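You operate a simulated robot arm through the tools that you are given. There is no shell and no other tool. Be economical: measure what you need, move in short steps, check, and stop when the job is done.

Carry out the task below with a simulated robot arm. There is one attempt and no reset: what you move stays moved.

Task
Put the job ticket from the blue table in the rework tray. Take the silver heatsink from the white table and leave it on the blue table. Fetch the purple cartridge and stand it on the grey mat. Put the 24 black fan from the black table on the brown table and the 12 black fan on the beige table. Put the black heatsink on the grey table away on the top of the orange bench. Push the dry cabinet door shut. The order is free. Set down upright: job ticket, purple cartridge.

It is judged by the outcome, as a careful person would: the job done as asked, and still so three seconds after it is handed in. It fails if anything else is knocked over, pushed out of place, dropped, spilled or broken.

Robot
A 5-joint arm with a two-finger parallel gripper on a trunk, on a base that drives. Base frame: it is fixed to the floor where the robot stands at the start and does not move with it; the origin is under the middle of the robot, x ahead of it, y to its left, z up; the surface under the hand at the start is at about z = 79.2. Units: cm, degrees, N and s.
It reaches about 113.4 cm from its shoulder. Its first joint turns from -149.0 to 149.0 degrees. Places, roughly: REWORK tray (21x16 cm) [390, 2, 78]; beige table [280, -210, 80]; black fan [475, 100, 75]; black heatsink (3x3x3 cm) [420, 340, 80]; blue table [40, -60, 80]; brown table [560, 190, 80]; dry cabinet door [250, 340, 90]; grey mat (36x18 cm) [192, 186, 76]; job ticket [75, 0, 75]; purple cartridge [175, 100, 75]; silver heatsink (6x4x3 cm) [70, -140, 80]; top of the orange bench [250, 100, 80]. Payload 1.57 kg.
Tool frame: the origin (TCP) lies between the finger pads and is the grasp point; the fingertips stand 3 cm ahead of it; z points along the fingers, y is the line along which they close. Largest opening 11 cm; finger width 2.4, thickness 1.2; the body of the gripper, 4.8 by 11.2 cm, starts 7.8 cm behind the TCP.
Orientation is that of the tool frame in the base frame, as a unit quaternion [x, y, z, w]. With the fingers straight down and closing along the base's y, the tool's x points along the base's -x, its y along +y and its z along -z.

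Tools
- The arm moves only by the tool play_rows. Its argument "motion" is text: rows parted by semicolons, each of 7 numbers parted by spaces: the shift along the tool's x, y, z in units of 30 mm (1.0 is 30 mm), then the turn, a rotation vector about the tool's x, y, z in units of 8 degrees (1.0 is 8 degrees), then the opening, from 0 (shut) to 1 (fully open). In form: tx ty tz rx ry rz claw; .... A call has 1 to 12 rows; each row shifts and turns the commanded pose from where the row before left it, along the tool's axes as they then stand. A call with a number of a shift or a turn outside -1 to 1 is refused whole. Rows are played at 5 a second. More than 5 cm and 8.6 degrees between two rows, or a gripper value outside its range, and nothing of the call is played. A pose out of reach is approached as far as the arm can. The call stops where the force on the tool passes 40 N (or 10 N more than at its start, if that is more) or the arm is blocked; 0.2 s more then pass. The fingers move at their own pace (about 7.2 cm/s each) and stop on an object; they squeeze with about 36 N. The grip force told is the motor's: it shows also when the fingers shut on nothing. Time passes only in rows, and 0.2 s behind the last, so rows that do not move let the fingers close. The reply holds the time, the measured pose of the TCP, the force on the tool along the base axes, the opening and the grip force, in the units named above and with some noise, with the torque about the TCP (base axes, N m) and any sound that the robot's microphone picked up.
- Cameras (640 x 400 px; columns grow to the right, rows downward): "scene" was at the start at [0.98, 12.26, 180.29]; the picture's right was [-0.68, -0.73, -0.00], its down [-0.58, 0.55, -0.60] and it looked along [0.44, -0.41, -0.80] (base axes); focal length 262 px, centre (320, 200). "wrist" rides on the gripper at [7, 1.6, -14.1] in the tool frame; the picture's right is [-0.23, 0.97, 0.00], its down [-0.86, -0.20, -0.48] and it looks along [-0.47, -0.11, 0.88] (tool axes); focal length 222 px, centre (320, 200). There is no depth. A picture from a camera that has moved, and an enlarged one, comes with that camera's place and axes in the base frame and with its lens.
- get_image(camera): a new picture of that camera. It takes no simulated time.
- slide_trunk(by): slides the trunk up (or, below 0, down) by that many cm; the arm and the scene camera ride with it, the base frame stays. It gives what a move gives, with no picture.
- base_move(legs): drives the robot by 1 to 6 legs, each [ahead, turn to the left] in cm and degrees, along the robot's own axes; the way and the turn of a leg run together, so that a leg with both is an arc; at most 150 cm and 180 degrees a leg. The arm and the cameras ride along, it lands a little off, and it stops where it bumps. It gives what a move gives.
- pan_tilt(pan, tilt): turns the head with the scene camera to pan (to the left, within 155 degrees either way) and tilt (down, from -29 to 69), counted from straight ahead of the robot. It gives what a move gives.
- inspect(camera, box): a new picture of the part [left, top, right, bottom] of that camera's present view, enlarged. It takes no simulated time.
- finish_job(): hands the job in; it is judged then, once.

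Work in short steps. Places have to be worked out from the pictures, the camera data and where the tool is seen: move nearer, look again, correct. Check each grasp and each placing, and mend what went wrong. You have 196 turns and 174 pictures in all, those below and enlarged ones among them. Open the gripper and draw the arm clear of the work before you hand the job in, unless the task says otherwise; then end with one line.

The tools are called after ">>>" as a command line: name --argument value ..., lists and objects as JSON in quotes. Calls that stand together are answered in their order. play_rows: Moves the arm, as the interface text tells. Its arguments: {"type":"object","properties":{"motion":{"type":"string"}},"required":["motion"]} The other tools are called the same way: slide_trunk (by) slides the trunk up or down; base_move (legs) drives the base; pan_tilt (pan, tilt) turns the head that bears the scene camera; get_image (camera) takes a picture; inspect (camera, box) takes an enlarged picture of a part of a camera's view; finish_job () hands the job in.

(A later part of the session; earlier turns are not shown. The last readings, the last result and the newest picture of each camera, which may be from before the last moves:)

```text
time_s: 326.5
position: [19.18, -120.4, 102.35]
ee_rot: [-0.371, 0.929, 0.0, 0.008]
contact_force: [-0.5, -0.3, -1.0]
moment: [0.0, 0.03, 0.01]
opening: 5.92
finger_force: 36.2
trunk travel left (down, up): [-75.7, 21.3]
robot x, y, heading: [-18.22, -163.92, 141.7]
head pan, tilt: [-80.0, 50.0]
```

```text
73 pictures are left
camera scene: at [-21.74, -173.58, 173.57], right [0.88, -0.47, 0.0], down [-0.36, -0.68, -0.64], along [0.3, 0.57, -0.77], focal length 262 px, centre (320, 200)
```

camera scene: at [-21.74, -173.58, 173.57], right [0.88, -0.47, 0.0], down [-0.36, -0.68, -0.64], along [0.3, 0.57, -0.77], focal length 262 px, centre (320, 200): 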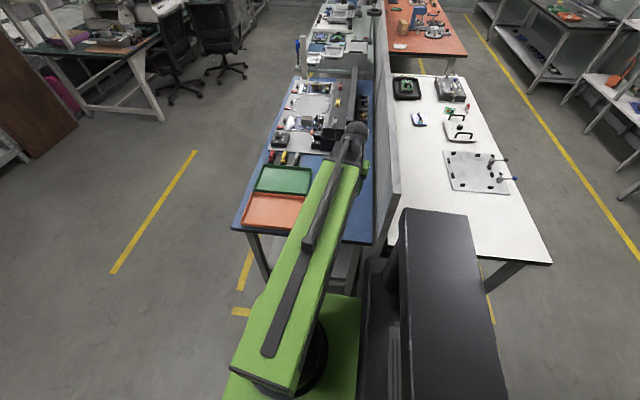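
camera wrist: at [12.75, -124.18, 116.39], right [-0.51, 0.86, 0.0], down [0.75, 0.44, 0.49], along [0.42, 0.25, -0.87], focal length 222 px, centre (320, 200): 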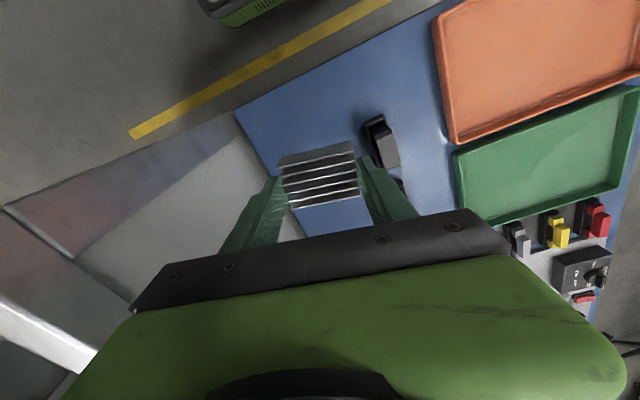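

Shift 1.5 cm toward the partition for finger clearance from the black device, then lower.

>>> play_rows --motion "0 -.5 0 0 0 0 .3; 0 0 0 0 0 0 .3"

>>> slide_trunk --by -17.5

>>> get_image --camera "wrist"

>>> slide_trunk --by -1.6

>>> slide_trunk --by -0.7

```text
time_s: 327.1
position: [20.11, -121.51, 102.4]
ee_rot: [-0.371, 0.929, 0.001, 0.008]
contact_force: [-0.2, 0.5, -0.3]
moment: [0.02, -0.01, -0.01]
opening: 5.89
finger_force: 36.5
trunk travel left (down, up): [-75.7, 21.3]
robot x, y, heading: [-18.13, -164.2, 141.9]
head pan, tilt: [-80.0, 50.0]
```

```text
time_s: 329.1
position: [20.2, -121.58, 84.79]
ee_rot: [-0.371, 0.928, 0.0, 0.007]
contact_force: [1.0, 0.6, -1.4]
moment: [-0.02, 0.02, 0.02]
opening: 5.91
finger_force: 36.4
trunk travel left (down, up): [-58.2, 38.8]
robot x, y, heading: [-18.39, -164.04, 141.8]
head pan, tilt: [-80.0, 50.0]
```

```text
72 pictures are left
camera wrist: at [13.77, -125.28, 98.89], right [-0.51, 0.86, 0.0], down [0.75, 0.44, 0.49], along [0.42, 0.25, -0.87], focal length 222 px, centre (320, 200)
```

wrist: 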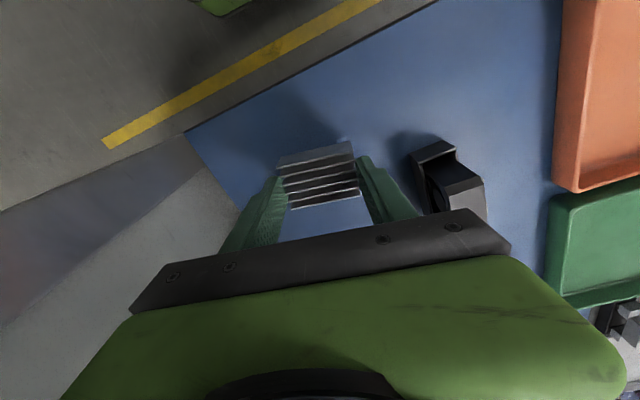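

```text
time_s: 329.7
position: [20.05, -121.53, 83.35]
ee_rot: [-0.371, 0.928, 0.001, 0.007]
contact_force: [0.4, -0.2, -0.3]
moment: [0.01, 0.01, -0.02]
opening: 5.9
finger_force: 35.9
trunk travel left (down, up): [-56.6, 40.4]
robot x, y, heading: [-18.25, -163.9, 142.0]
head pan, tilt: [-80.0, 50.0]
```

```text
time_s: 330.2
position: [20.15, -121.55, 82.57]
ee_rot: [-0.372, 0.928, 0.001, 0.007]
contact_force: [-0.3, 0.6, -0.6]
moment: [0.02, 0.01, 0.0]
opening: 5.91
finger_force: 36.4
trunk travel left (down, up): [-55.9, 41.1]
robot x, y, heading: [-18.53, -164.19, 141.8]
head pan, tilt: [-80.0, 50.0]
```

>>> slide_trunk --by -0.5

>>> slide_trunk --by -0.4

```text
time_s: 330.8
position: [20.14, -121.58, 82.29]
ee_rot: [-0.371, 0.928, 0.003, 0.008]
contact_force: [1.4, 2.3, 21.5]
moment: [0.15, -0.08, 0.02]
opening: 5.88
finger_force: 36.4
trunk travel left (down, up): [-55.4, 41.6]
robot x, y, heading: [-18.46, -164.02, 141.6]
head pan, tilt: [-80.0, 50.0]
```

```text
time_s: 331.3
position: [20.01, -121.6, 81.73]
ee_rot: [-0.371, 0.929, 0.001, 0.007]
contact_force: [-0.1, -1.0, 17.9]
moment: [0.02, 0.03, 0.0]
opening: 5.88
finger_force: 36.2
trunk travel left (down, up): [-55.0, 42.0]
robot x, y, heading: [-18.33, -164.09, 141.9]
head pan, tilt: [-80.0, 50.0]
```

Contact. Release and rise.

>>> play_rows --motion "0 0 0 0 0 0 .65; 0 0 0 0 0 0 .75; 0 0 0 0 0 0 .75"

>>> slide_trunk --by 40

>>> get_image --camera "wrist"

```text
time_s: 332.1
position: [20.11, -121.56, 81.65]
ee_rot: [-0.372, 0.928, 0.0, 0.007]
contact_force: [-0.6, -0.2, 0.0]
moment: [0.03, 0.04, -0.01]
opening: 8.25
finger_force: 0.1
trunk travel left (down, up): [-55.0, 42.0]
robot x, y, heading: [-18.0, -163.58, 141.9]
head pan, tilt: [-80.0, 50.0]
```

```text
time_s: 335.9
position: [20.19, -121.57, 121.86]
ee_rot: [-0.371, 0.928, 0.002, 0.006]
contact_force: [0.1, -0.5, -0.1]
moment: [-0.01, -0.01, 0.0]
opening: 8.22
finger_force: 0.1
trunk travel left (down, up): [-95.0, 2.0]
robot x, y, heading: [-18.18, -163.89, 141.8]
head pan, tilt: [-80.0, 50.0]
```

```text
71 pictures are left
camera wrist: at [13.78, -125.28, 135.69], right [-0.51, 0.86, 0.0], down [0.75, 0.44, 0.49], along [0.42, 0.25, -0.87], focal length 222 px, centre (320, 200)
```

wrist: 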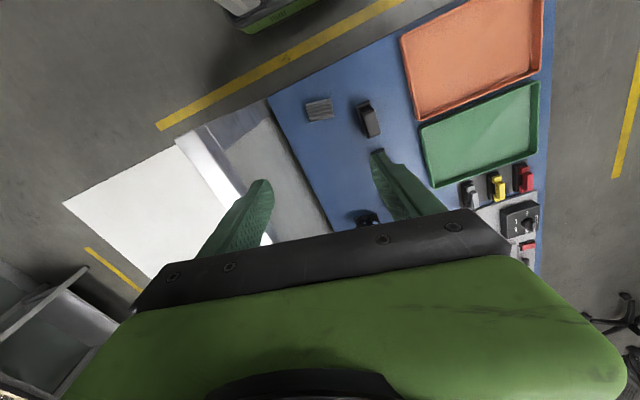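

Silver heatsink is on the blue table. Now go into the near aisle: forward, turn right, and along to the cartridge.

>>> base_move --legs '[[93, 0], [0, -90], [150, 0], [150, 0]]'

>>> pan_tilt --pan -50 --tilt 45

>>> get_image --camera "scene"

```text
time_s: 358.6
position: [135.6, 90.99, 121.8]
ee_rot: [0.383, 0.924, -0.005, 0.005]
contact_force: [0.3, -0.2, 1.5]
moment: [-0.03, -0.01, 0.01]
opening: 8.26
finger_force: 0.1
trunk travel left (down, up): [-95.0, 2.0]
robot x, y, heading: [92.49, 128.26, 53.5]
head pan, tilt: [-80.0, 50.0]
```

```text
time_s: 359.5
position: [135.54, 90.78, 121.62]
ee_rot: [0.383, 0.924, -0.004, 0.006]
contact_force: [-0.3, 0.2, 0.1]
moment: [-0.02, -0.01, -0.04]
opening: 8.25
finger_force: 0.0
trunk travel left (down, up): [-95.0, 2.0]
robot x, y, heading: [92.18, 128.6, 53.2]
head pan, tilt: [-50.0, 45.0]
```

```text
70 pictures are left
camera scene: at [83.9, 135.3, 193.55], right [0.05, -1.0, 0.0], down [-0.71, -0.04, -0.71], along [0.71, 0.04, -0.71], focal length 262 px, centre (320, 200)
```

scene: 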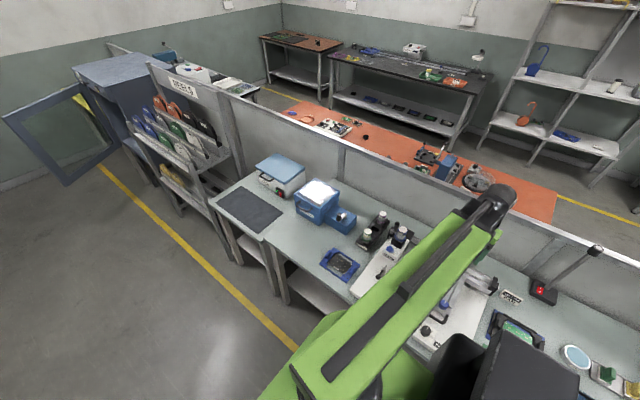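

Grey mat is at (250,208) in view; find the purple cartridge near (390,235).

>>> inspect --camera "scene" --box '[200, 150, 440, 300]'

>>> get_image --camera "wrist"

```text
2.67 times, centred on (320, 225) of scene
camera zoom: at [83.9, 135.3, 193.55], right [0.05, -1.0, 0.0], down [-0.71, -0.04, -0.71], along [0.71, 0.04, -0.71], focal length 698 px, centre (320, 133)
```

zoom: 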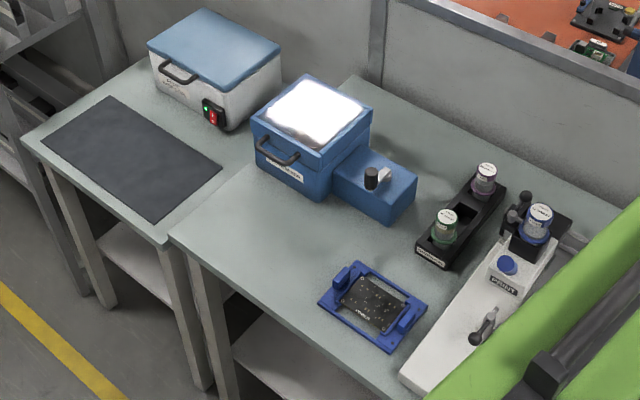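

```text
68 pictures are left
camera wrist: at [131.65, 97.19, 135.69], right [0.85, 0.53, 0.0], down [0.46, -0.74, 0.49], along [0.26, -0.42, -0.87], focal length 222 px, centre (320, 200)
```

wrist: 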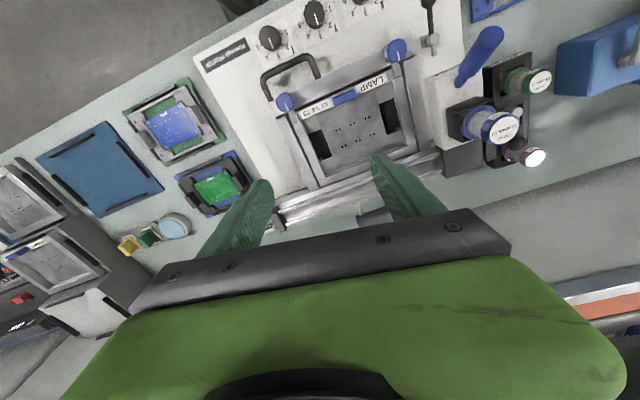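

Purple-lidded cartridge sits in the back slot of the black rack, lid top ≈ (177,107.9, z 92). Drive ahead 45 cm to face it.

>>> base_move --legs '[[45, -1]]'

>>> get_image --camera "wrist"

>>> pan_tilt --pan -80 --tilt 50

>>> get_image --camera "scene"

```text
time_s: 362.2
position: [162.59, 126.25, 121.71]
ee_rot: [0.389, 0.921, -0.004, 0.006]
contact_force: [0.3, -0.2, -0.2]
moment: [0.02, 0.01, 0.0]
opening: 8.24
finger_force: 0.0
trunk travel left (down, up): [-95.0, 2.0]
robot x, y, heading: [119.92, 164.62, 52.5]
head pan, tilt: [-50.0, 45.0]
```

```text
67 pictures are left
camera wrist: at [158.71, 132.73, 135.69], right [0.86, 0.52, 0.0], down [0.45, -0.75, 0.49], along [0.25, -0.42, -0.87], focal length 222 px, centre (320, 200)
```

wrist: 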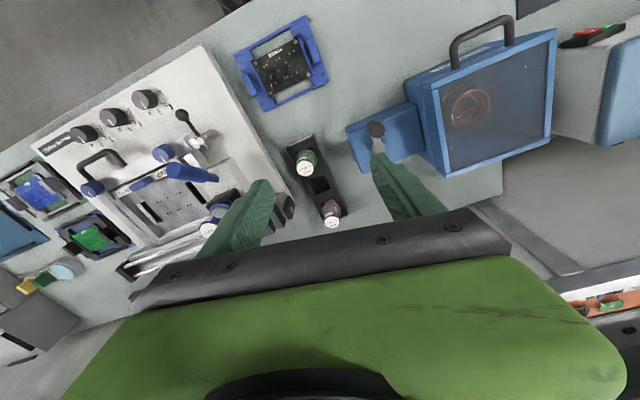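

```text
time_s: 363.2
position: [162.48, 126.24, 121.6]
ee_rot: [0.389, 0.921, -0.005, 0.005]
contact_force: [0.3, -1.3, -0.5]
moment: [-0.01, -0.01, 0.0]
opening: 8.27
finger_force: 0.2
trunk travel left (down, up): [-95.0, 2.0]
robot x, y, heading: [119.71, 164.68, 52.4]
head pan, tilt: [-80.0, 50.0]
```

```text
66 pictures are left
camera scene: at [110.12, 167.53, 192.86], right [-0.46, -0.89, 0.0], down [-0.68, 0.35, -0.64], along [0.57, -0.3, -0.77], focal length 262 px, centre (320, 200)
```

scene: 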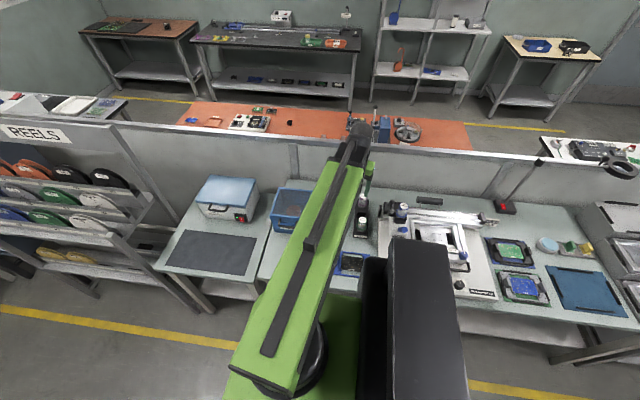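

Zoom on the cartridges from both cameras.

>>> inspect --camera "wrist" --box '[260, 130, 400, 240]'

>>> inspect --camera "scene" --box '[330, 180, 410, 240]'

```text
3.64 times, centred on (330, 185) of wrist
camera zoom: at [158.65, 132.65, 135.69], right [0.86, 0.52, 0.0], down [0.45, -0.75, 0.49], along [0.25, -0.42, -0.87], focal length 808 px, centre (284, 254)
```

zoom: 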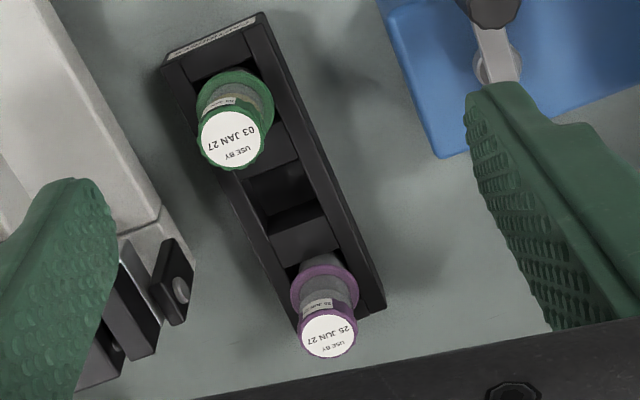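

```text
6.67 times, centred on (370, 210) of scene
camera zoom: at [110.12, 167.53, 192.86], right [-0.46, -0.89, 0.0], down [-0.68, 0.35, -0.64], along [0.57, -0.3, -0.77], focal length 1746 px, centre (-13, 133)
```

zoom: 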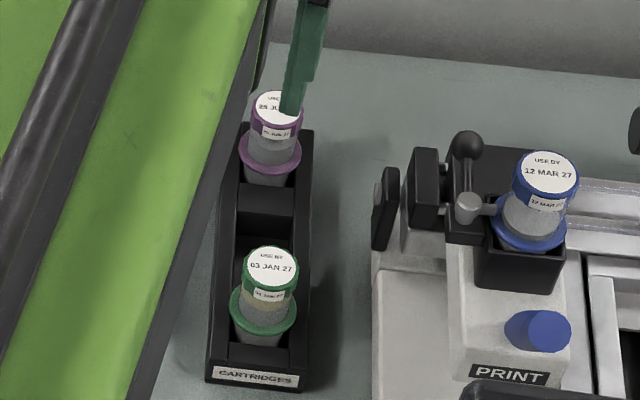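

Cartridge: lid top z≈93.8, flange z≈87.5, axis at (176.2,108.6). Move above and lower partway with fingers at 6.6 cm.

>>> play_rows --motion "-.923 -.1025 0 0 0 0 .6; -.923 -.1025 0 0 0 0 .6; -.923 -.1025 0 0 0 0 .6; -.923 -.1025 0 0 0 0 .6; -.923 -.1025 0 0 0 0 .6; -.923 -.1025 0 0 0 0 .6; -.923 -.1025 0 0 0 0 .6; -.923 -.1025 0 0 0 0 .6"

>>> slide_trunk --by -20

>>> get_image --camera "wrist"

>>> get_image --camera "scene"

```text
time_s: 365.0
position: [176.08, 108.54, 121.63]
ee_rot: [0.388, 0.922, -0.004, 0.006]
contact_force: [1.1, -0.8, 0.7]
moment: [0.0, 0.01, -0.02]
opening: 6.58
finger_force: 0.0
out of reach, approached as far as the arm can: row 3
trunk travel left (down, up): [-95.0, 2.0]
robot x, y, heading: [119.59, 164.68, 52.2]
head pan, tilt: [-80.0, 50.0]
```

```text
time_s: 367.2
position: [176.11, 108.61, 101.63]
ee_rot: [0.39, 0.921, -0.004, 0.006]
contact_force: [-0.2, -0.6, 0.4]
moment: [-0.01, 0.0, -0.03]
opening: 6.57
finger_force: 0.0
trunk travel left (down, up): [-75.0, 22.0]
robot x, y, heading: [119.51, 164.34, 51.9]
head pan, tilt: [-80.0, 50.0]
```

```text
63 pictures are left
camera wrist: at [172.32, 114.98, 115.69], right [0.86, 0.52, 0.0], down [0.45, -0.75, 0.49], along [0.25, -0.42, -0.87], focal length 222 px, centre (320, 200)
```

wrist: 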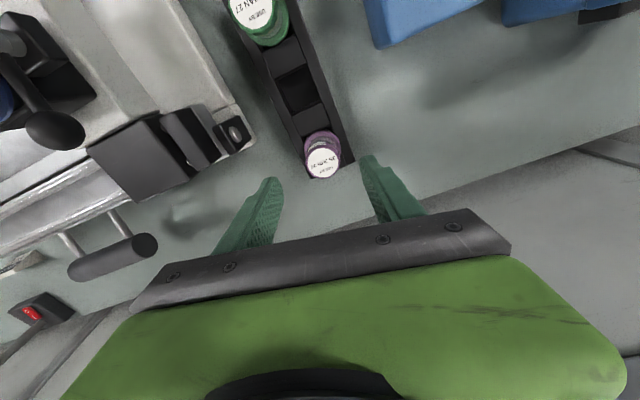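

```text
62 pictures are left
camera scene: at [110.12, 167.53, 172.87], right [-0.46, -0.89, 0.0], down [-0.68, 0.36, -0.64], along [0.57, -0.3, -0.77], focal length 262 px, centre (320, 200)
```

scene: 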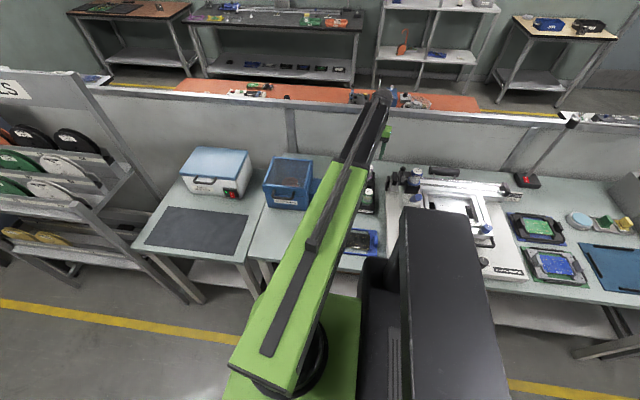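

Aligned. Lower so tips stay just above the flange, then close.

>>> slide_trunk --by -9.8

>>> get_image --camera "wrist"

```text
time_s: 368.5
position: [176.04, 108.58, 91.94]
ee_rot: [0.389, 0.921, -0.005, 0.006]
contact_force: [0.9, -0.1, -0.1]
moment: [-0.01, -0.01, 0.0]
opening: 6.6
finger_force: 0.2
trunk travel left (down, up): [-65.2, 31.8]
robot x, y, heading: [119.54, 165.01, 52.4]
head pan, tilt: [-80.0, 50.0]
```

```text
61 pictures are left
camera wrist: at [172.32, 114.98, 105.89], right [0.86, 0.52, 0.0], down [0.45, -0.75, 0.49], along [0.25, -0.42, -0.87], focal length 222 px, centre (320, 200)
```

wrist: 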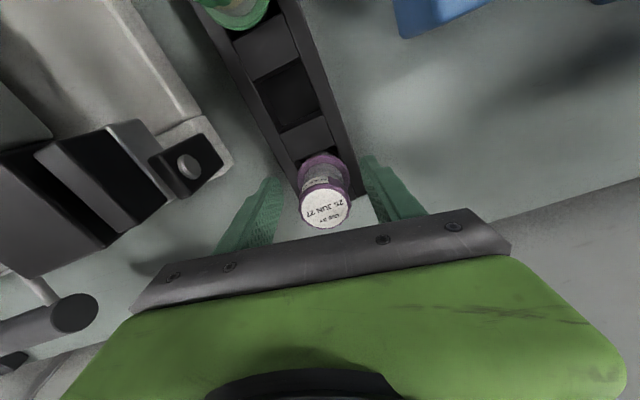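

>>> play_rows --motion "0 0 0 0 0 0 .3; 0 0 0 0 0 0 .15; 0 0 0 0 0 0 .1; 0 0 0 0 0 0 .1"

>>> slide_trunk --by 5

>>> get_image --camera "wrist"

```text
time_s: 369.5
position: [176.11, 108.45, 91.85]
ee_rot: [0.389, 0.921, -0.004, 0.006]
contact_force: [0.6, 0.7, 0.8]
moment: [0.03, -0.07, 0.03]
opening: 3.64
finger_force: 36.0
trunk travel left (down, up): [-65.2, 31.8]
robot x, y, heading: [119.69, 164.39, 52.4]
head pan, tilt: [-80.0, 50.0]
```

```text
time_s: 370.4
position: [176.05, 108.62, 96.83]
ee_rot: [0.389, 0.921, -0.003, 0.006]
contact_force: [-0.6, -0.3, -2.6]
moment: [0.02, 0.03, 0.01]
opening: 3.61
finger_force: 36.0
trunk travel left (down, up): [-70.2, 26.8]
robot x, y, heading: [119.2, 164.31, 52.6]
head pan, tilt: [-80.0, 50.0]
```

```text
60 pictures are left
camera wrist: at [172.34, 114.95, 110.87], right [0.86, 0.52, 0.0], down [0.45, -0.75, 0.49], along [0.25, -0.42, -0.87], focal length 222 px, centre (320, 200)
```

wrist: 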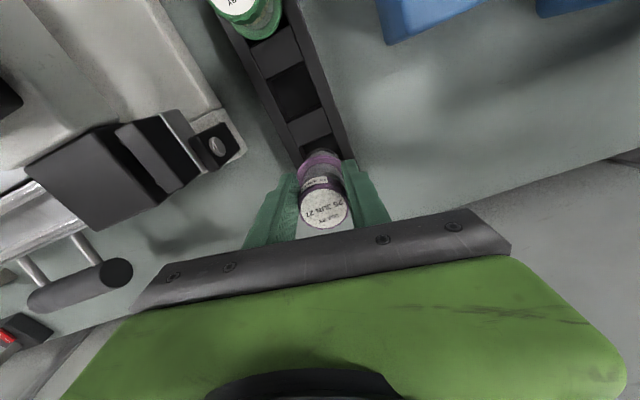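

Coming out cleanly. Raise fully and look.

>>> slide_trunk --by 26

>>> get_image --camera "wrist"

>>> pan_tilt --pan -45 --tilt 45

>>> get_image --camera "scene"

```text
time_s: 373.1
position: [176.16, 108.55, 122.85]
ee_rot: [0.389, 0.921, -0.003, 0.006]
contact_force: [-0.6, 0.6, -3.0]
moment: [0.05, 0.01, -0.01]
opening: 3.62
finger_force: 36.1
trunk travel left (down, up): [-96.2, 0.8]
robot x, y, heading: [119.92, 164.6, 52.4]
head pan, tilt: [-80.0, 50.0]
```

```text
59 pictures are left
camera wrist: at [172.33, 114.95, 136.86], right [0.86, 0.52, 0.0], down [0.45, -0.75, 0.49], along [0.25, -0.42, -0.87], focal length 222 px, centre (320, 200)
```

wrist: 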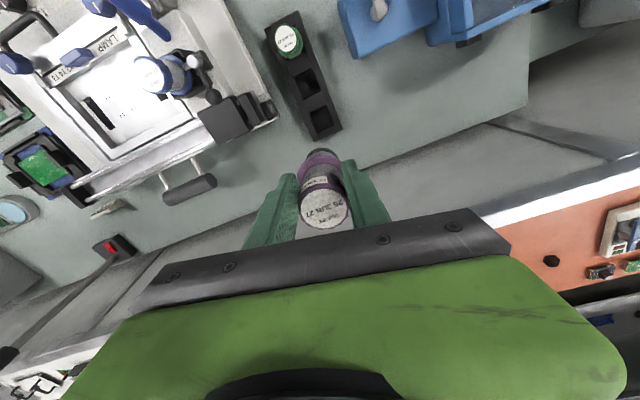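

```text
time_s: 374.1
position: [176.18, 108.63, 123.01]
ee_rot: [0.389, 0.921, -0.004, 0.007]
contact_force: [0.3, 0.0, -2.3]
moment: [0.06, 0.01, 0.02]
opening: 3.64
finger_force: 35.5
trunk travel left (down, up): [-96.2, 0.8]
robot x, y, heading: [119.58, 164.66, 52.6]
head pan, tilt: [-45.0, 45.0]
```

```text
58 pictures are left
camera scene: at [111.38, 172.1, 194.76], right [0.13, -0.99, 0.0], down [-0.7, -0.09, -0.71], along [0.7, 0.09, -0.71], focal length 262 px, centre (320, 200)
```

scene: 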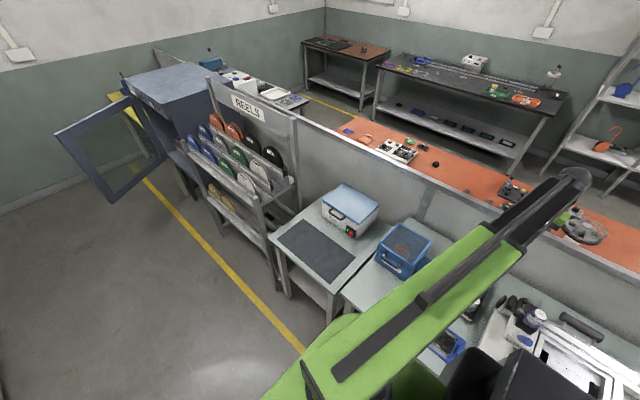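

Cartridge extracted. The mat spans roughly a 36×23 area around (190,184). Swing the hand there at full height in two calls.

>>> play_rows --motion ".673 .959 0 0 0 0 .1; .673 .959 0 0 0 0 .1; .673 .959 0 0 0 0 .1; .673 .959 0 0 0 0 .1; .673 .959 0 0 0 0 .1; .673 .959 0 0 0 0 .1; .673 .959 0 0 0 0 .1; .673 .959 0 0 0 0 .1; .673 .959 0 0 0 0 .1; .673 .959 0 0 0 0 .1; .673 .959 0 0 0 0 .1"

>>> play_rows --motion ".673 .959 0 0 0 0 .1; .673 .959 0 0 0 0 .1; .673 .959 0 0 0 0 .1; .673 .959 0 0 0 0 .1; .673 .959 0 0 0 0 .1; .673 .959 0 0 0 0 .1; .673 .959 0 0 0 0 .1; .673 .959 0 0 0 0 .1; .673 .959 0 0 0 0 .1; .673 .959 0 0 0 0 .1; .673 .959 0 0 0 0 .1"

>>> get_image --camera "wrist"

>>> get_image --camera "scene"

```text
time_s: 376.5
position: [183.55, 146.82, 122.9]
ee_rot: [0.389, 0.921, -0.004, 0.006]
contact_force: [-0.1, 0.3, -2.3]
moment: [0.02, 0.04, -0.02]
opening: 3.63
finger_force: 35.7
out of reach, approached as far as the arm can: row 8
trunk travel left (down, up): [-96.2, 0.8]
robot x, y, heading: [120.01, 164.52, 52.3]
head pan, tilt: [-45.0, 45.0]
```

```text
time_s: 378.9
position: [190.83, 185.07, 122.89]
ee_rot: [0.389, 0.921, -0.005, 0.006]
contact_force: [0.0, 0.0, -2.2]
moment: [0.02, 0.02, -0.01]
opening: 3.65
finger_force: 36.2
out of reach, approached as far as the arm can: row 3
trunk travel left (down, up): [-96.2, 0.8]
robot x, y, heading: [119.35, 164.53, 52.5]
head pan, tilt: [-45.0, 45.0]
```

```text
57 pictures are left
camera wrist: at [186.97, 191.35, 136.86], right [0.86, 0.51, 0.0], down [0.45, -0.75, 0.49], along [0.25, -0.42, -0.87], focal length 222 px, centre (320, 200)
```

wrist: 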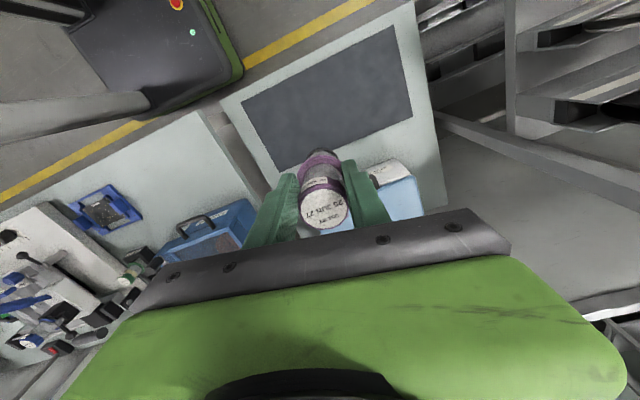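

```text
56 pictures are left
camera scene: at [111.42, 172.28, 194.75], right [0.13, -0.99, 0.0], down [-0.7, -0.09, -0.71], along [0.7, 0.09, -0.71], focal length 262 px, centre (320, 200)
```

scene: 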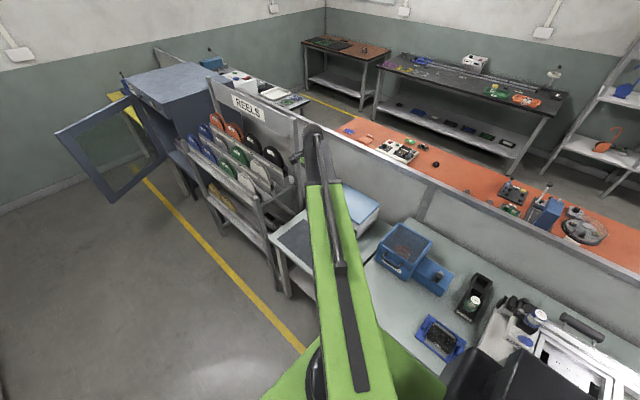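

The landing point is near the mat's centre. Lower in steps.

>>> slide_trunk --by -26

>>> get_image --camera "wrist"

>>> get_image --camera "scene"

```text
time_s: 381.6
position: [190.75, 184.83, 96.9]
ee_rot: [0.388, 0.921, -0.004, 0.006]
contact_force: [-0.1, 0.1, -2.8]
moment: [0.02, 0.04, -0.01]
opening: 3.64
finger_force: 35.9
trunk travel left (down, up): [-70.2, 26.8]
robot x, y, heading: [119.42, 164.56, 52.5]
head pan, tilt: [-45.0, 45.0]
```

```text
55 pictures are left
camera wrist: at [186.93, 191.24, 110.89], right [0.86, 0.52, 0.0], down [0.45, -0.75, 0.49], along [0.25, -0.42, -0.87], focal length 222 px, centre (320, 200)
```

wrist: 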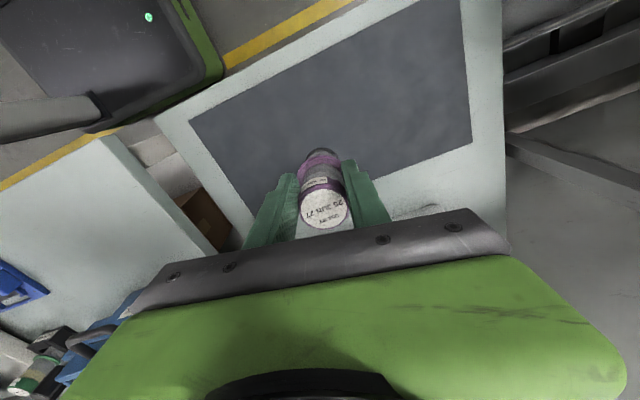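

```text
54 pictures are left
camera scene: at [111.4, 172.17, 168.76], right [0.13, -0.99, 0.0], down [-0.7, -0.09, -0.71], along [0.7, 0.09, -0.71], focal length 262 px, centre (320, 200)
```

scene: 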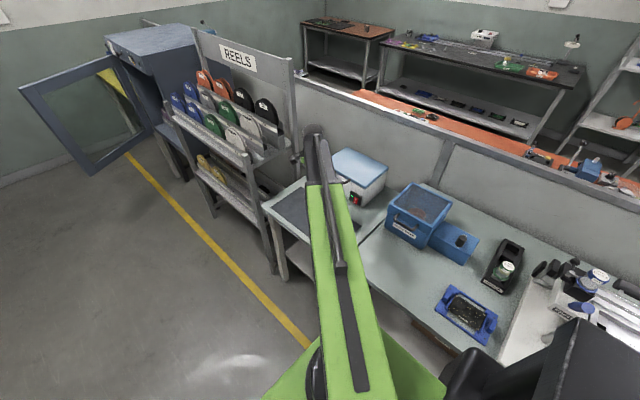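

>>> slide_trunk --by -4.3

>>> slide_trunk --by -0.7

>>> slide_trunk --by -0.6

>>> slide_trunk --by -0.6

>>> get_image --camera "wrist"

```text
time_s: 382.4
position: [190.78, 184.93, 92.53]
ee_rot: [0.389, 0.921, -0.005, 0.006]
contact_force: [0.1, -0.3, -3.2]
moment: [0.0, 0.01, -0.01]
opening: 3.63
finger_force: 35.9
trunk travel left (down, up): [-65.9, 31.1]
robot x, y, heading: [119.39, 164.34, 52.3]
head pan, tilt: [-45.0, 45.0]
```

```text
time_s: 383.0
position: [190.69, 184.81, 92.02]
ee_rot: [0.39, 0.921, -0.005, 0.005]
contact_force: [0.2, 0.0, -2.3]
moment: [0.02, 0.02, -0.01]
opening: 3.62
finger_force: 36.2
trunk travel left (down, up): [-65.2, 31.8]
robot x, y, heading: [119.91, 164.89, 52.4]
head pan, tilt: [-45.0, 45.0]
```

```text
time_s: 383.5
position: [190.79, 184.9, 91.24]
ee_rot: [0.389, 0.921, -0.004, 0.005]
contact_force: [0.5, 0.4, -2.3]
moment: [0.01, 0.05, 0.02]
opening: 3.62
finger_force: 36.4
trunk travel left (down, up): [-64.6, 32.4]
robot x, y, heading: [119.62, 164.77, 52.4]
head pan, tilt: [-45.0, 45.0]
```

```text
time_s: 384.1
position: [190.74, 184.94, 90.69]
ee_rot: [0.389, 0.921, -0.004, 0.006]
contact_force: [0.6, -0.5, -2.2]
moment: [0.03, 0.05, -0.02]
opening: 3.62
finger_force: 36.3
trunk travel left (down, up): [-64.0, 33.0]
robot x, y, heading: [119.81, 164.35, 52.2]
head pan, tilt: [-45.0, 45.0]
```

```text
53 pictures are left
camera wrist: at [186.93, 191.24, 104.68], right [0.86, 0.52, 0.0], down [0.45, -0.75, 0.49], along [0.25, -0.42, -0.87], focal length 222 px, centre (320, 200)
```

wrist: 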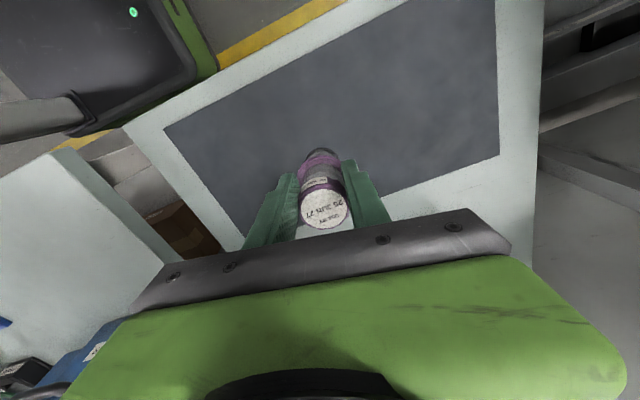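

>>> slide_trunk --by -0.8

>>> slide_trunk --by -0.8

>>> get_image --camera "wrist"

```text
time_s: 384.6
position: [190.75, 184.84, 89.88]
ee_rot: [0.389, 0.921, -0.004, 0.006]
contact_force: [0.7, -0.2, -2.7]
moment: [-0.03, -0.01, -0.01]
opening: 3.65
finger_force: 35.6
trunk travel left (down, up): [-63.2, 33.8]
robot x, y, heading: [119.58, 164.52, 52.6]
head pan, tilt: [-45.0, 45.0]
```

```text
time_s: 385.2
position: [190.73, 184.73, 89.09]
ee_rot: [0.39, 0.921, -0.004, 0.006]
contact_force: [0.3, 0.2, -2.6]
moment: [0.04, 0.05, 0.0]
opening: 3.62
finger_force: 35.5
trunk travel left (down, up): [-62.4, 34.6]
robot x, y, heading: [119.36, 164.62, 52.4]
head pan, tilt: [-45.0, 45.0]
```

```text
52 pictures are left
camera wrist: at [186.93, 191.23, 103.08], right [0.86, 0.52, 0.0], down [0.45, -0.75, 0.49], along [0.25, -0.42, -0.87], focal length 222 px, centre (320, 200)
```

wrist: 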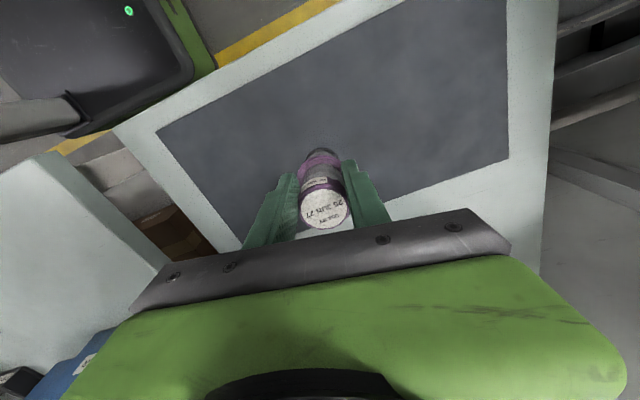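

>>> slide_trunk --by -0.8

>>> slide_trunk --by -0.8

>>> inspect --camera "wrist" --box '[240, 120, 400, 240]'

```text
time_s: 385.8
position: [190.76, 184.95, 88.31]
ee_rot: [0.389, 0.921, -0.004, 0.006]
contact_force: [-0.1, 0.2, -2.7]
moment: [0.03, 0.02, 0.01]
opening: 3.62
finger_force: 36.1
trunk travel left (down, up): [-61.6, 35.4]
robot x, y, heading: [119.76, 164.67, 52.3]
head pan, tilt: [-45.0, 45.0]
```

```text
time_s: 386.4
position: [190.74, 184.89, 87.51]
ee_rot: [0.389, 0.921, -0.004, 0.005]
contact_force: [0.3, 0.3, -1.7]
moment: [0.04, 0.02, -0.01]
opening: 3.63
finger_force: 36.0
trunk travel left (down, up): [-60.8, 36.2]
robot x, y, heading: [119.52, 164.98, 52.3]
head pan, tilt: [-45.0, 45.0]
```

```text
3.33 times, centred on (320, 180) of wrist
camera zoom: at [186.93, 191.23, 101.48], right [0.86, 0.52, 0.0], down [0.45, -0.75, 0.49], along [0.25, -0.42, -0.87], focal length 740 px, centre (320, 267)
```

zoom: 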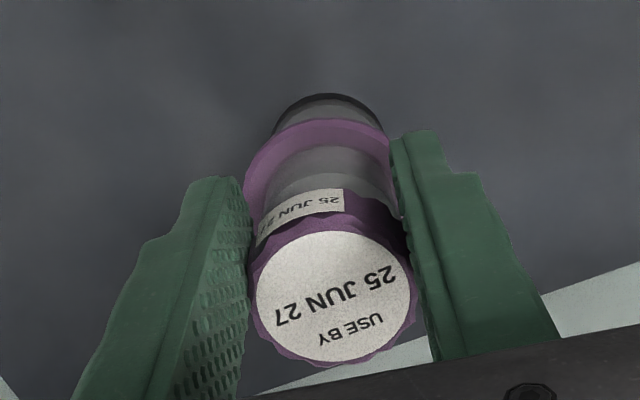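

>>> slide_trunk --by -0.6

>>> slide_trunk --by -0.6

```text
time_s: 386.9
position: [190.64, 184.8, 86.93]
ee_rot: [0.389, 0.921, -0.005, 0.006]
contact_force: [-0.5, 0.4, -1.9]
moment: [0.05, 0.02, 0.0]
opening: 3.6
finger_force: 36.4
trunk travel left (down, up): [-60.2, 36.8]
robot x, y, heading: [119.48, 164.76, 52.6]
head pan, tilt: [-45.0, 45.0]
```

```text
time_s: 387.5
position: [190.79, 184.81, 86.34]
ee_rot: [0.39, 0.921, -0.005, 0.005]
contact_force: [0.0, 0.2, -2.3]
moment: [0.06, 0.06, -0.01]
opening: 3.63
finger_force: 35.9
trunk travel left (down, up): [-59.6, 37.4]
robot x, y, heading: [119.9, 164.39, 52.3]
head pan, tilt: [-45.0, 45.0]
```

>>> slide_trunk --by -0.6

>>> slide_trunk --by -0.6

>>> inspect --camera "wrist" --box '[240, 120, 400, 240]'

```text
time_s: 388.0
position: [190.59, 184.85, 85.75]
ee_rot: [0.39, 0.921, -0.003, 0.005]
contact_force: [0.3, -0.4, -3.2]
moment: [0.01, -0.01, -0.04]
opening: 3.63
finger_force: 35.9
trunk travel left (down, up): [-59.0, 38.0]
robot x, y, heading: [119.96, 164.37, 52.2]
head pan, tilt: [-45.0, 45.0]
```

```text
time_s: 388.6
position: [190.61, 184.87, 85.11]
ee_rot: [0.389, 0.921, -0.004, 0.006]
contact_force: [-1.0, 0.0, -2.8]
moment: [0.0, 0.02, 0.01]
opening: 3.63
finger_force: 35.7
trunk travel left (down, up): [-58.4, 38.6]
robot x, y, heading: [119.64, 164.66, 52.5]
head pan, tilt: [-45.0, 45.0]
```

```text
3.33 times, centred on (320, 180) of wrist
camera zoom: at [186.93, 191.24, 99.08], right [0.86, 0.52, 0.0], down [0.45, -0.75, 0.49], along [0.25, -0.42, -0.87], focal length 740 px, centre (320, 267)
```

zoom: 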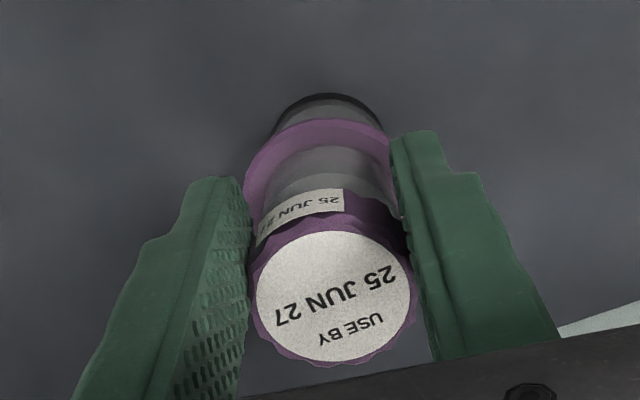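

>>> slide_trunk --by -0.6

>>> slide_trunk --by -0.6

```text
time_s: 389.1
position: [190.67, 184.87, 84.56]
ee_rot: [0.389, 0.921, -0.003, 0.007]
contact_force: [3.2, 1.2, 12.9]
moment: [0.03, -0.46, 0.03]
opening: 3.63
finger_force: 35.8
trunk travel left (down, up): [-57.8, 39.2]
robot x, y, heading: [119.79, 164.61, 52.4]
head pan, tilt: [-45.0, 45.0]
```

```text
time_s: 389.5
position: [190.69, 184.87, 84.45]
ee_rot: [0.389, 0.921, -0.003, 0.007]
contact_force: [-0.5, -0.2, 29.3]
moment: [-0.26, 0.14, 0.01]
opening: 3.66
finger_force: 30.2
trunk travel left (down, up): [-57.5, 39.5]
robot x, y, heading: [119.55, 164.27, 52.2]
head pan, tilt: [-45.0, 45.0]
stopped: the force on the tool passed its limit at 91 N (the readings are from after the stop); the commanded pose is now the measured one
```

Contact with the mat. Relieve, release, and rise.

>>> slide_trunk --by 0.3

>>> play_rows --motion "0 0 0 0 0 0 .45; 0 0 0 0 0 0 .6; 0 0 0 0 0 0 .6"

>>> slide_trunk --by 36

>>> get_image --camera "wrist"

```text
time_s: 390.0
position: [190.85, 184.91, 84.47]
ee_rot: [0.389, 0.921, -0.003, 0.007]
contact_force: [0.5, -0.6, -2.7]
moment: [0.06, 0.05, 0.02]
opening: 3.63
finger_force: 35.9
trunk travel left (down, up): [-57.8, 39.2]
robot x, y, heading: [119.23, 164.48, 52.7]
head pan, tilt: [-45.0, 45.0]
```

```text
time_s: 390.8
position: [190.89, 185.02, 84.47]
ee_rot: [0.389, 0.921, -0.003, 0.007]
contact_force: [-0.1, 0.4, 0.0]
moment: [0.01, 0.01, 0.01]
opening: 6.6
finger_force: 0.0
trunk travel left (down, up): [-57.8, 39.2]
robot x, y, heading: [119.5, 164.6, 52.5]
head pan, tilt: [-45.0, 45.0]
```

```text
time_s: 394.3
position: [190.72, 185.02, 120.52]
ee_rot: [0.389, 0.921, -0.003, 0.006]
contact_force: [0.5, 0.4, 0.8]
moment: [-0.03, 0.0, -0.03]
opening: 6.61
finger_force: 0.0
trunk travel left (down, up): [-93.8, 3.2]
robot x, y, heading: [119.59, 164.11, 52.4]
head pan, tilt: [-45.0, 45.0]
```

```text
49 pictures are left
camera wrist: at [186.98, 191.27, 134.48], right [0.86, 0.52, 0.0], down [0.45, -0.75, 0.49], along [0.26, -0.42, -0.87], focal length 222 px, centre (320, 200)
```

wrist: 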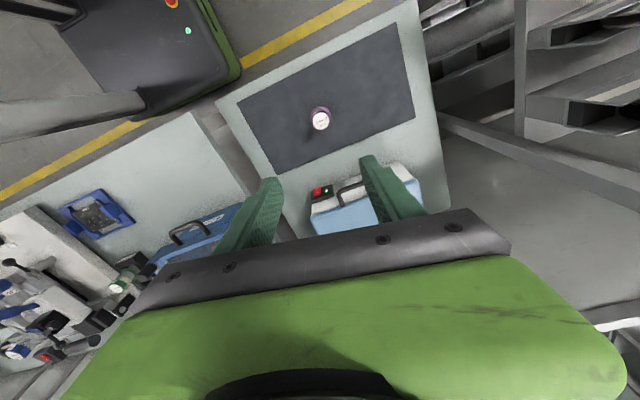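

Cartridge stands upright on the mat. Bring the arm around to the front and inspect the dry cabinet door.

>>> play_rows --motion "1 -.2 0 0 0 0 .1; 1 -.2 0 0 0 0 .1; 1 -.2 0 0 0 0 .1; 1 -.2 0 0 0 0 .1; 1 -.2 0 0 0 0 .1; 1 -.2 0 0 0 0 .1; 1 -.2 0 0 0 0 .1; 1 -.2 0 0 0 0 .1; 1 -.2 0 0 0 0 .1; 1 -.2 0 0 0 0 .1; 1 -.2 0 0 0 0 .1; 1 -.2 0 0 0 0 .1"

>>> pan_tilt --pan -5 --tilt 28

>>> get_image --camera "scene"

>>> inspect --camera "scene" --box '[220, 60, 480, 240]'

```text
time_s: 396.9
position: [160.7, 205.64, 120.52]
ee_rot: [0.39, 0.921, -0.003, 0.008]
contact_force: [-0.1, -0.4, -0.2]
moment: [-0.01, -0.03, 0.0]
opening: 1.11
finger_force: 0.0
out of reach, approached as far as the arm can: row 11
trunk travel left (down, up): [-93.8, 3.2]
robot x, y, heading: [119.68, 164.49, 52.3]
head pan, tilt: [-45.0, 45.0]
```

```text
time_s: 398.0
position: [160.83, 205.68, 120.54]
ee_rot: [0.39, 0.921, -0.002, 0.007]
contact_force: [-0.3, 0.5, 0.3]
moment: [0.03, 0.0, -0.01]
opening: 1.09
finger_force: 0.0
trunk travel left (down, up): [-93.8, 3.2]
robot x, y, heading: [119.7, 164.63, 52.5]
head pan, tilt: [-5.0, 28.0]
```

```text
48 pictures are left
camera scene: at [109.49, 177.83, 194.92], right [0.74, -0.68, 0.0], down [-0.32, -0.35, -0.88], along [0.6, 0.65, -0.47], focal length 262 px, centre (320, 200)
```

scene: 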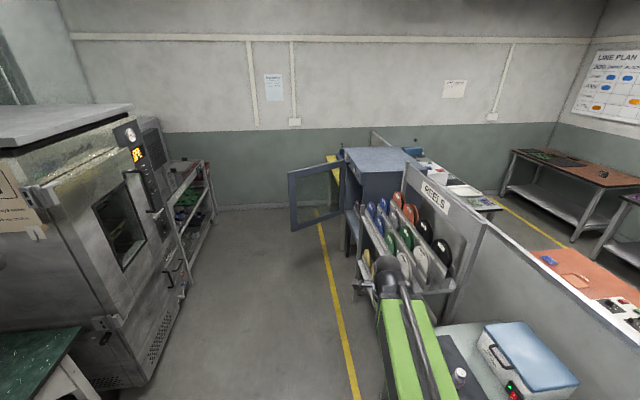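

```text
2.22 times, centred on (350, 150) of scene
camera zoom: at [109.49, 177.83, 194.92], right [0.74, -0.68, 0.0], down [-0.32, -0.35, -0.88], along [0.6, 0.65, -0.47], focal length 582 px, centre (253, 311)
```

zoom: 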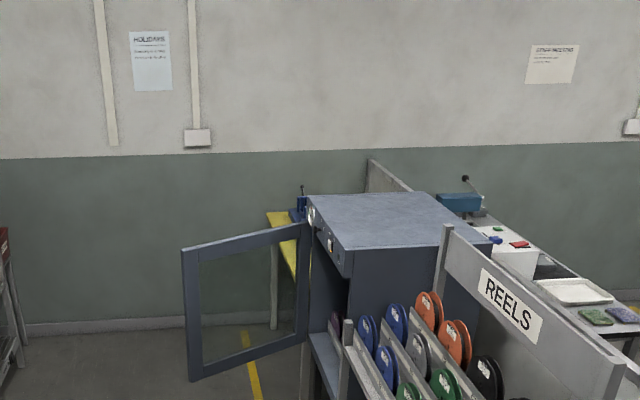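

The cabinet's front faces my aisle; the door is hinged at its far edge and stands out into the aisle, so it must be pulled/pushed toward me then against the cabinet. Drive closer to measure.

>>> base_move --legs '[[85, 2]]'

>>> pan_tilt --pan -5 --tilt 35

>>> get_image --camera "scene"

```text
time_s: 402.5
position: [208.51, 275.29, 120.43]
ee_rot: [0.368, 0.93, -0.004, 0.008]
contact_force: [-0.1, -0.3, -0.4]
moment: [-0.01, 0.01, 0.04]
opening: 1.09
finger_force: 0.0
trunk travel left (down, up): [-93.8, 3.2]
robot x, y, heading: [169.5, 232.48, 55.0]
head pan, tilt: [-5.0, 28.0]
```

```text
time_s: 403.2
position: [208.42, 275.27, 120.47]
ee_rot: [0.367, 0.93, -0.002, 0.007]
contact_force: [-0.1, -0.8, 0.3]
moment: [0.02, 0.0, -0.01]
opening: 1.09
finger_force: 0.0
trunk travel left (down, up): [-93.8, 3.2]
robot x, y, heading: [169.47, 232.74, 54.9]
head pan, tilt: [-5.0, 35.0]
```

```text
46 pictures are left
camera scene: at [158.4, 244.87, 193.84], right [0.77, -0.64, 0.0], down [-0.37, -0.44, -0.82], along [0.53, 0.63, -0.57], focal length 262 px, centre (320, 200)
```

scene: 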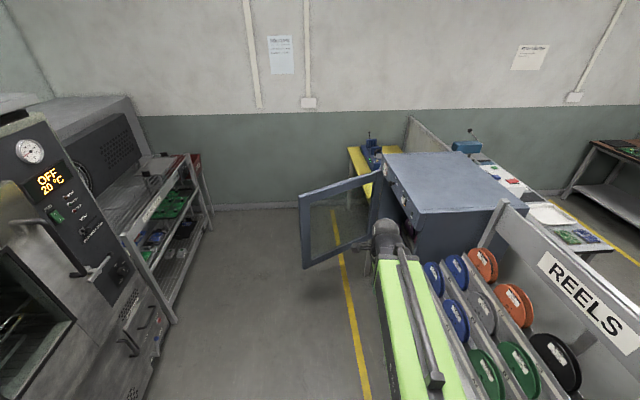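

Triangulated: hinge top ≈ (293.6,340.5), free edge top ≈ (231.7,350.5, z 110), door ~62 long, open ~60°; bottom z≈45. I'll position in the aisle's middle, so the closed fingers can hook round the free edge from outside at z≈95, below the door top while boom stays above it.

>>> base_move --legs '[[30, 10], [25, 26], [30, 0], [0, -39], [-15, 0]]'

>>> pan_tilt --pan -20 --tilt 40

>>> get_image --camera "scene"

>>> get_image --camera "wrist"

```text
time_s: 411.1
position: [220.73, 342.58, 120.71]
ee_rot: [0.389, 0.921, -0.002, 0.006]
contact_force: [-0.4, -1.4, 0.1]
moment: [0.08, 0.03, -0.01]
opening: 1.08
finger_force: 0.1
trunk travel left (down, up): [-93.8, 3.2]
robot x, y, heading: [180.08, 301.17, 51.5]
head pan, tilt: [-5.0, 35.0]
```

```text
time_s: 411.9
position: [220.84, 342.98, 120.6]
ee_rot: [0.389, 0.921, -0.003, 0.007]
contact_force: [0.3, -1.2, 0.6]
moment: [0.02, 0.02, 0.0]
opening: 1.08
finger_force: 0.2
trunk travel left (down, up): [-93.8, 3.2]
robot x, y, heading: [179.93, 301.46, 51.8]
head pan, tilt: [-20.0, 40.0]
```

```text
45 pictures are left
camera scene: at [171.2, 312.67, 193.08], right [0.53, -0.85, 0.0], down [-0.55, -0.34, -0.77], along [0.65, 0.4, -0.64], focal length 262 px, centre (320, 200)
```

scene: 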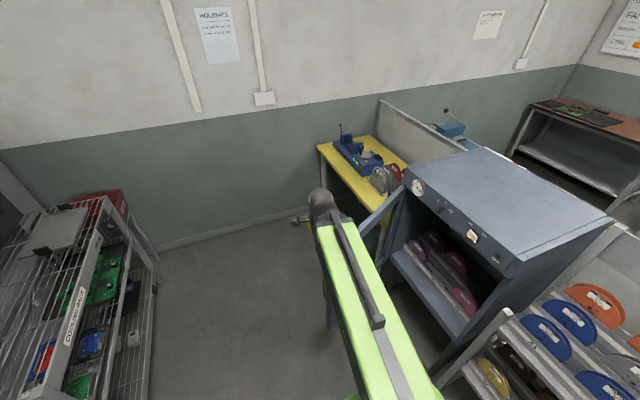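

```text
44 pictures are left
camera wrist: at [216.92, 349.24, 134.49], right [0.86, 0.52, 0.0], down [0.45, -0.75, 0.49], along [0.26, -0.42, -0.87], focal length 222 px, centre (320, 200)
```

wrist: 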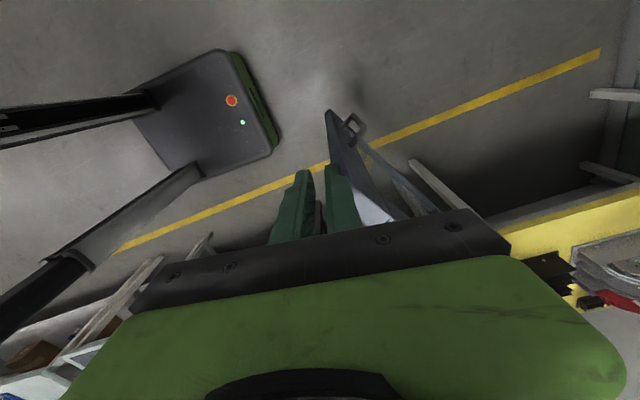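

Zoom on the door in the wrist view to locate the free edge precisely.

>>> inspect --camera "wrist" --box '[260, 60, 460, 230]'

>>> pan_tilt --pan 0 --tilt 55

>>> get_image --camera "scene"

```text
2.35 times, centred on (360, 145) of wrist
camera zoom: at [216.92, 349.24, 134.49], right [0.86, 0.52, 0.0], down [0.45, -0.75, 0.49], along [0.26, -0.42, -0.87], focal length 523 px, centre (226, 329)
```

zoom: 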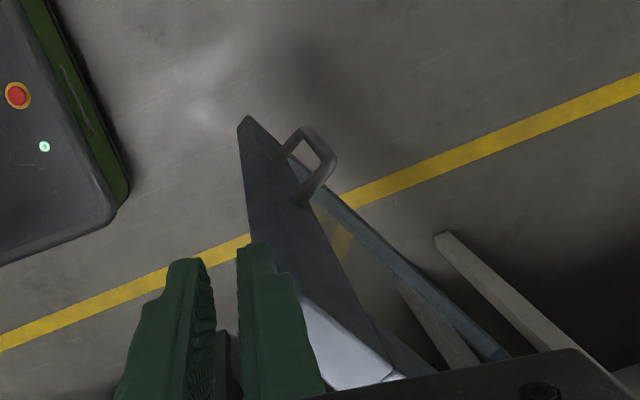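

```text
time_s: 412.7
position: [220.71, 342.94, 120.42]
ee_rot: [0.389, 0.921, -0.003, 0.008]
contact_force: [-0.1, -0.7, -0.2]
moment: [0.03, 0.06, 0.01]
opening: 1.12
finger_force: 0.0
trunk travel left (down, up): [-93.8, 3.2]
robot x, y, heading: [180.19, 301.42, 51.6]
head pan, tilt: [0.0, 55.0]
```

```text
42 pictures are left
camera scene: at [168.4, 313.91, 191.01], right [0.78, -0.62, 0.0], down [-0.51, -0.64, -0.57], along [0.36, 0.45, -0.82], focal length 262 px, centre (320, 200)
```

scene: 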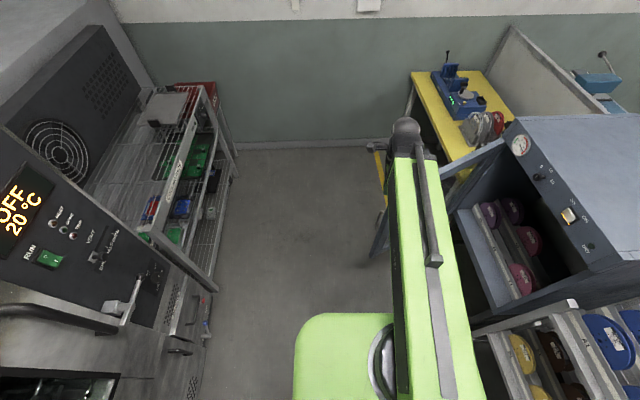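

Using vertical-edge convergence, the free edge is at (226.4,341), z 45–110. I'll move over the door top to its outer side (232,346.4), still above it.

>>> play_rows --motion "-.45 .885 0 0 0 0 0; -.45 .885 0 0 0 0 0; -.45 .885 0 0 0 0 0; -.45 .885 0 0 0 0 0"

>>> get_image --camera "wrist"

```text
time_s: 413.7
position: [231.91, 346.43, 120.53]
ee_rot: [0.389, 0.921, -0.003, 0.007]
contact_force: [-0.1, 0.5, 0.8]
moment: [-0.04, 0.06, 0.01]
opening: 0.0
finger_force: 20.8
trunk travel left (down, up): [-93.8, 3.2]
robot x, y, heading: [180.12, 301.34, 51.5]
head pan, tilt: [0.0, 55.0]
```

```text
41 pictures are left
camera wrist: at [228.09, 352.79, 134.47], right [0.86, 0.52, 0.0], down [0.45, -0.75, 0.49], along [0.26, -0.42, -0.87], focal length 222 px, centre (320, 200)
```

wrist: 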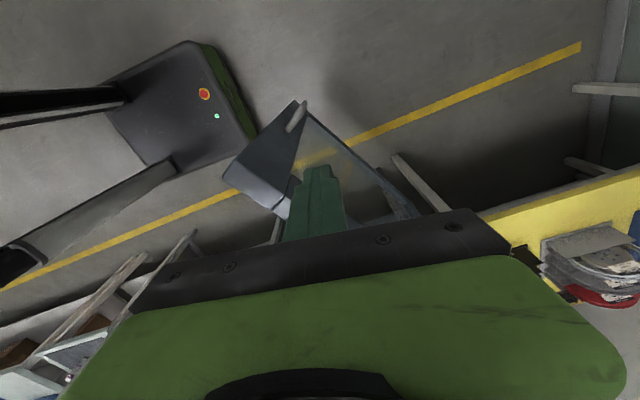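

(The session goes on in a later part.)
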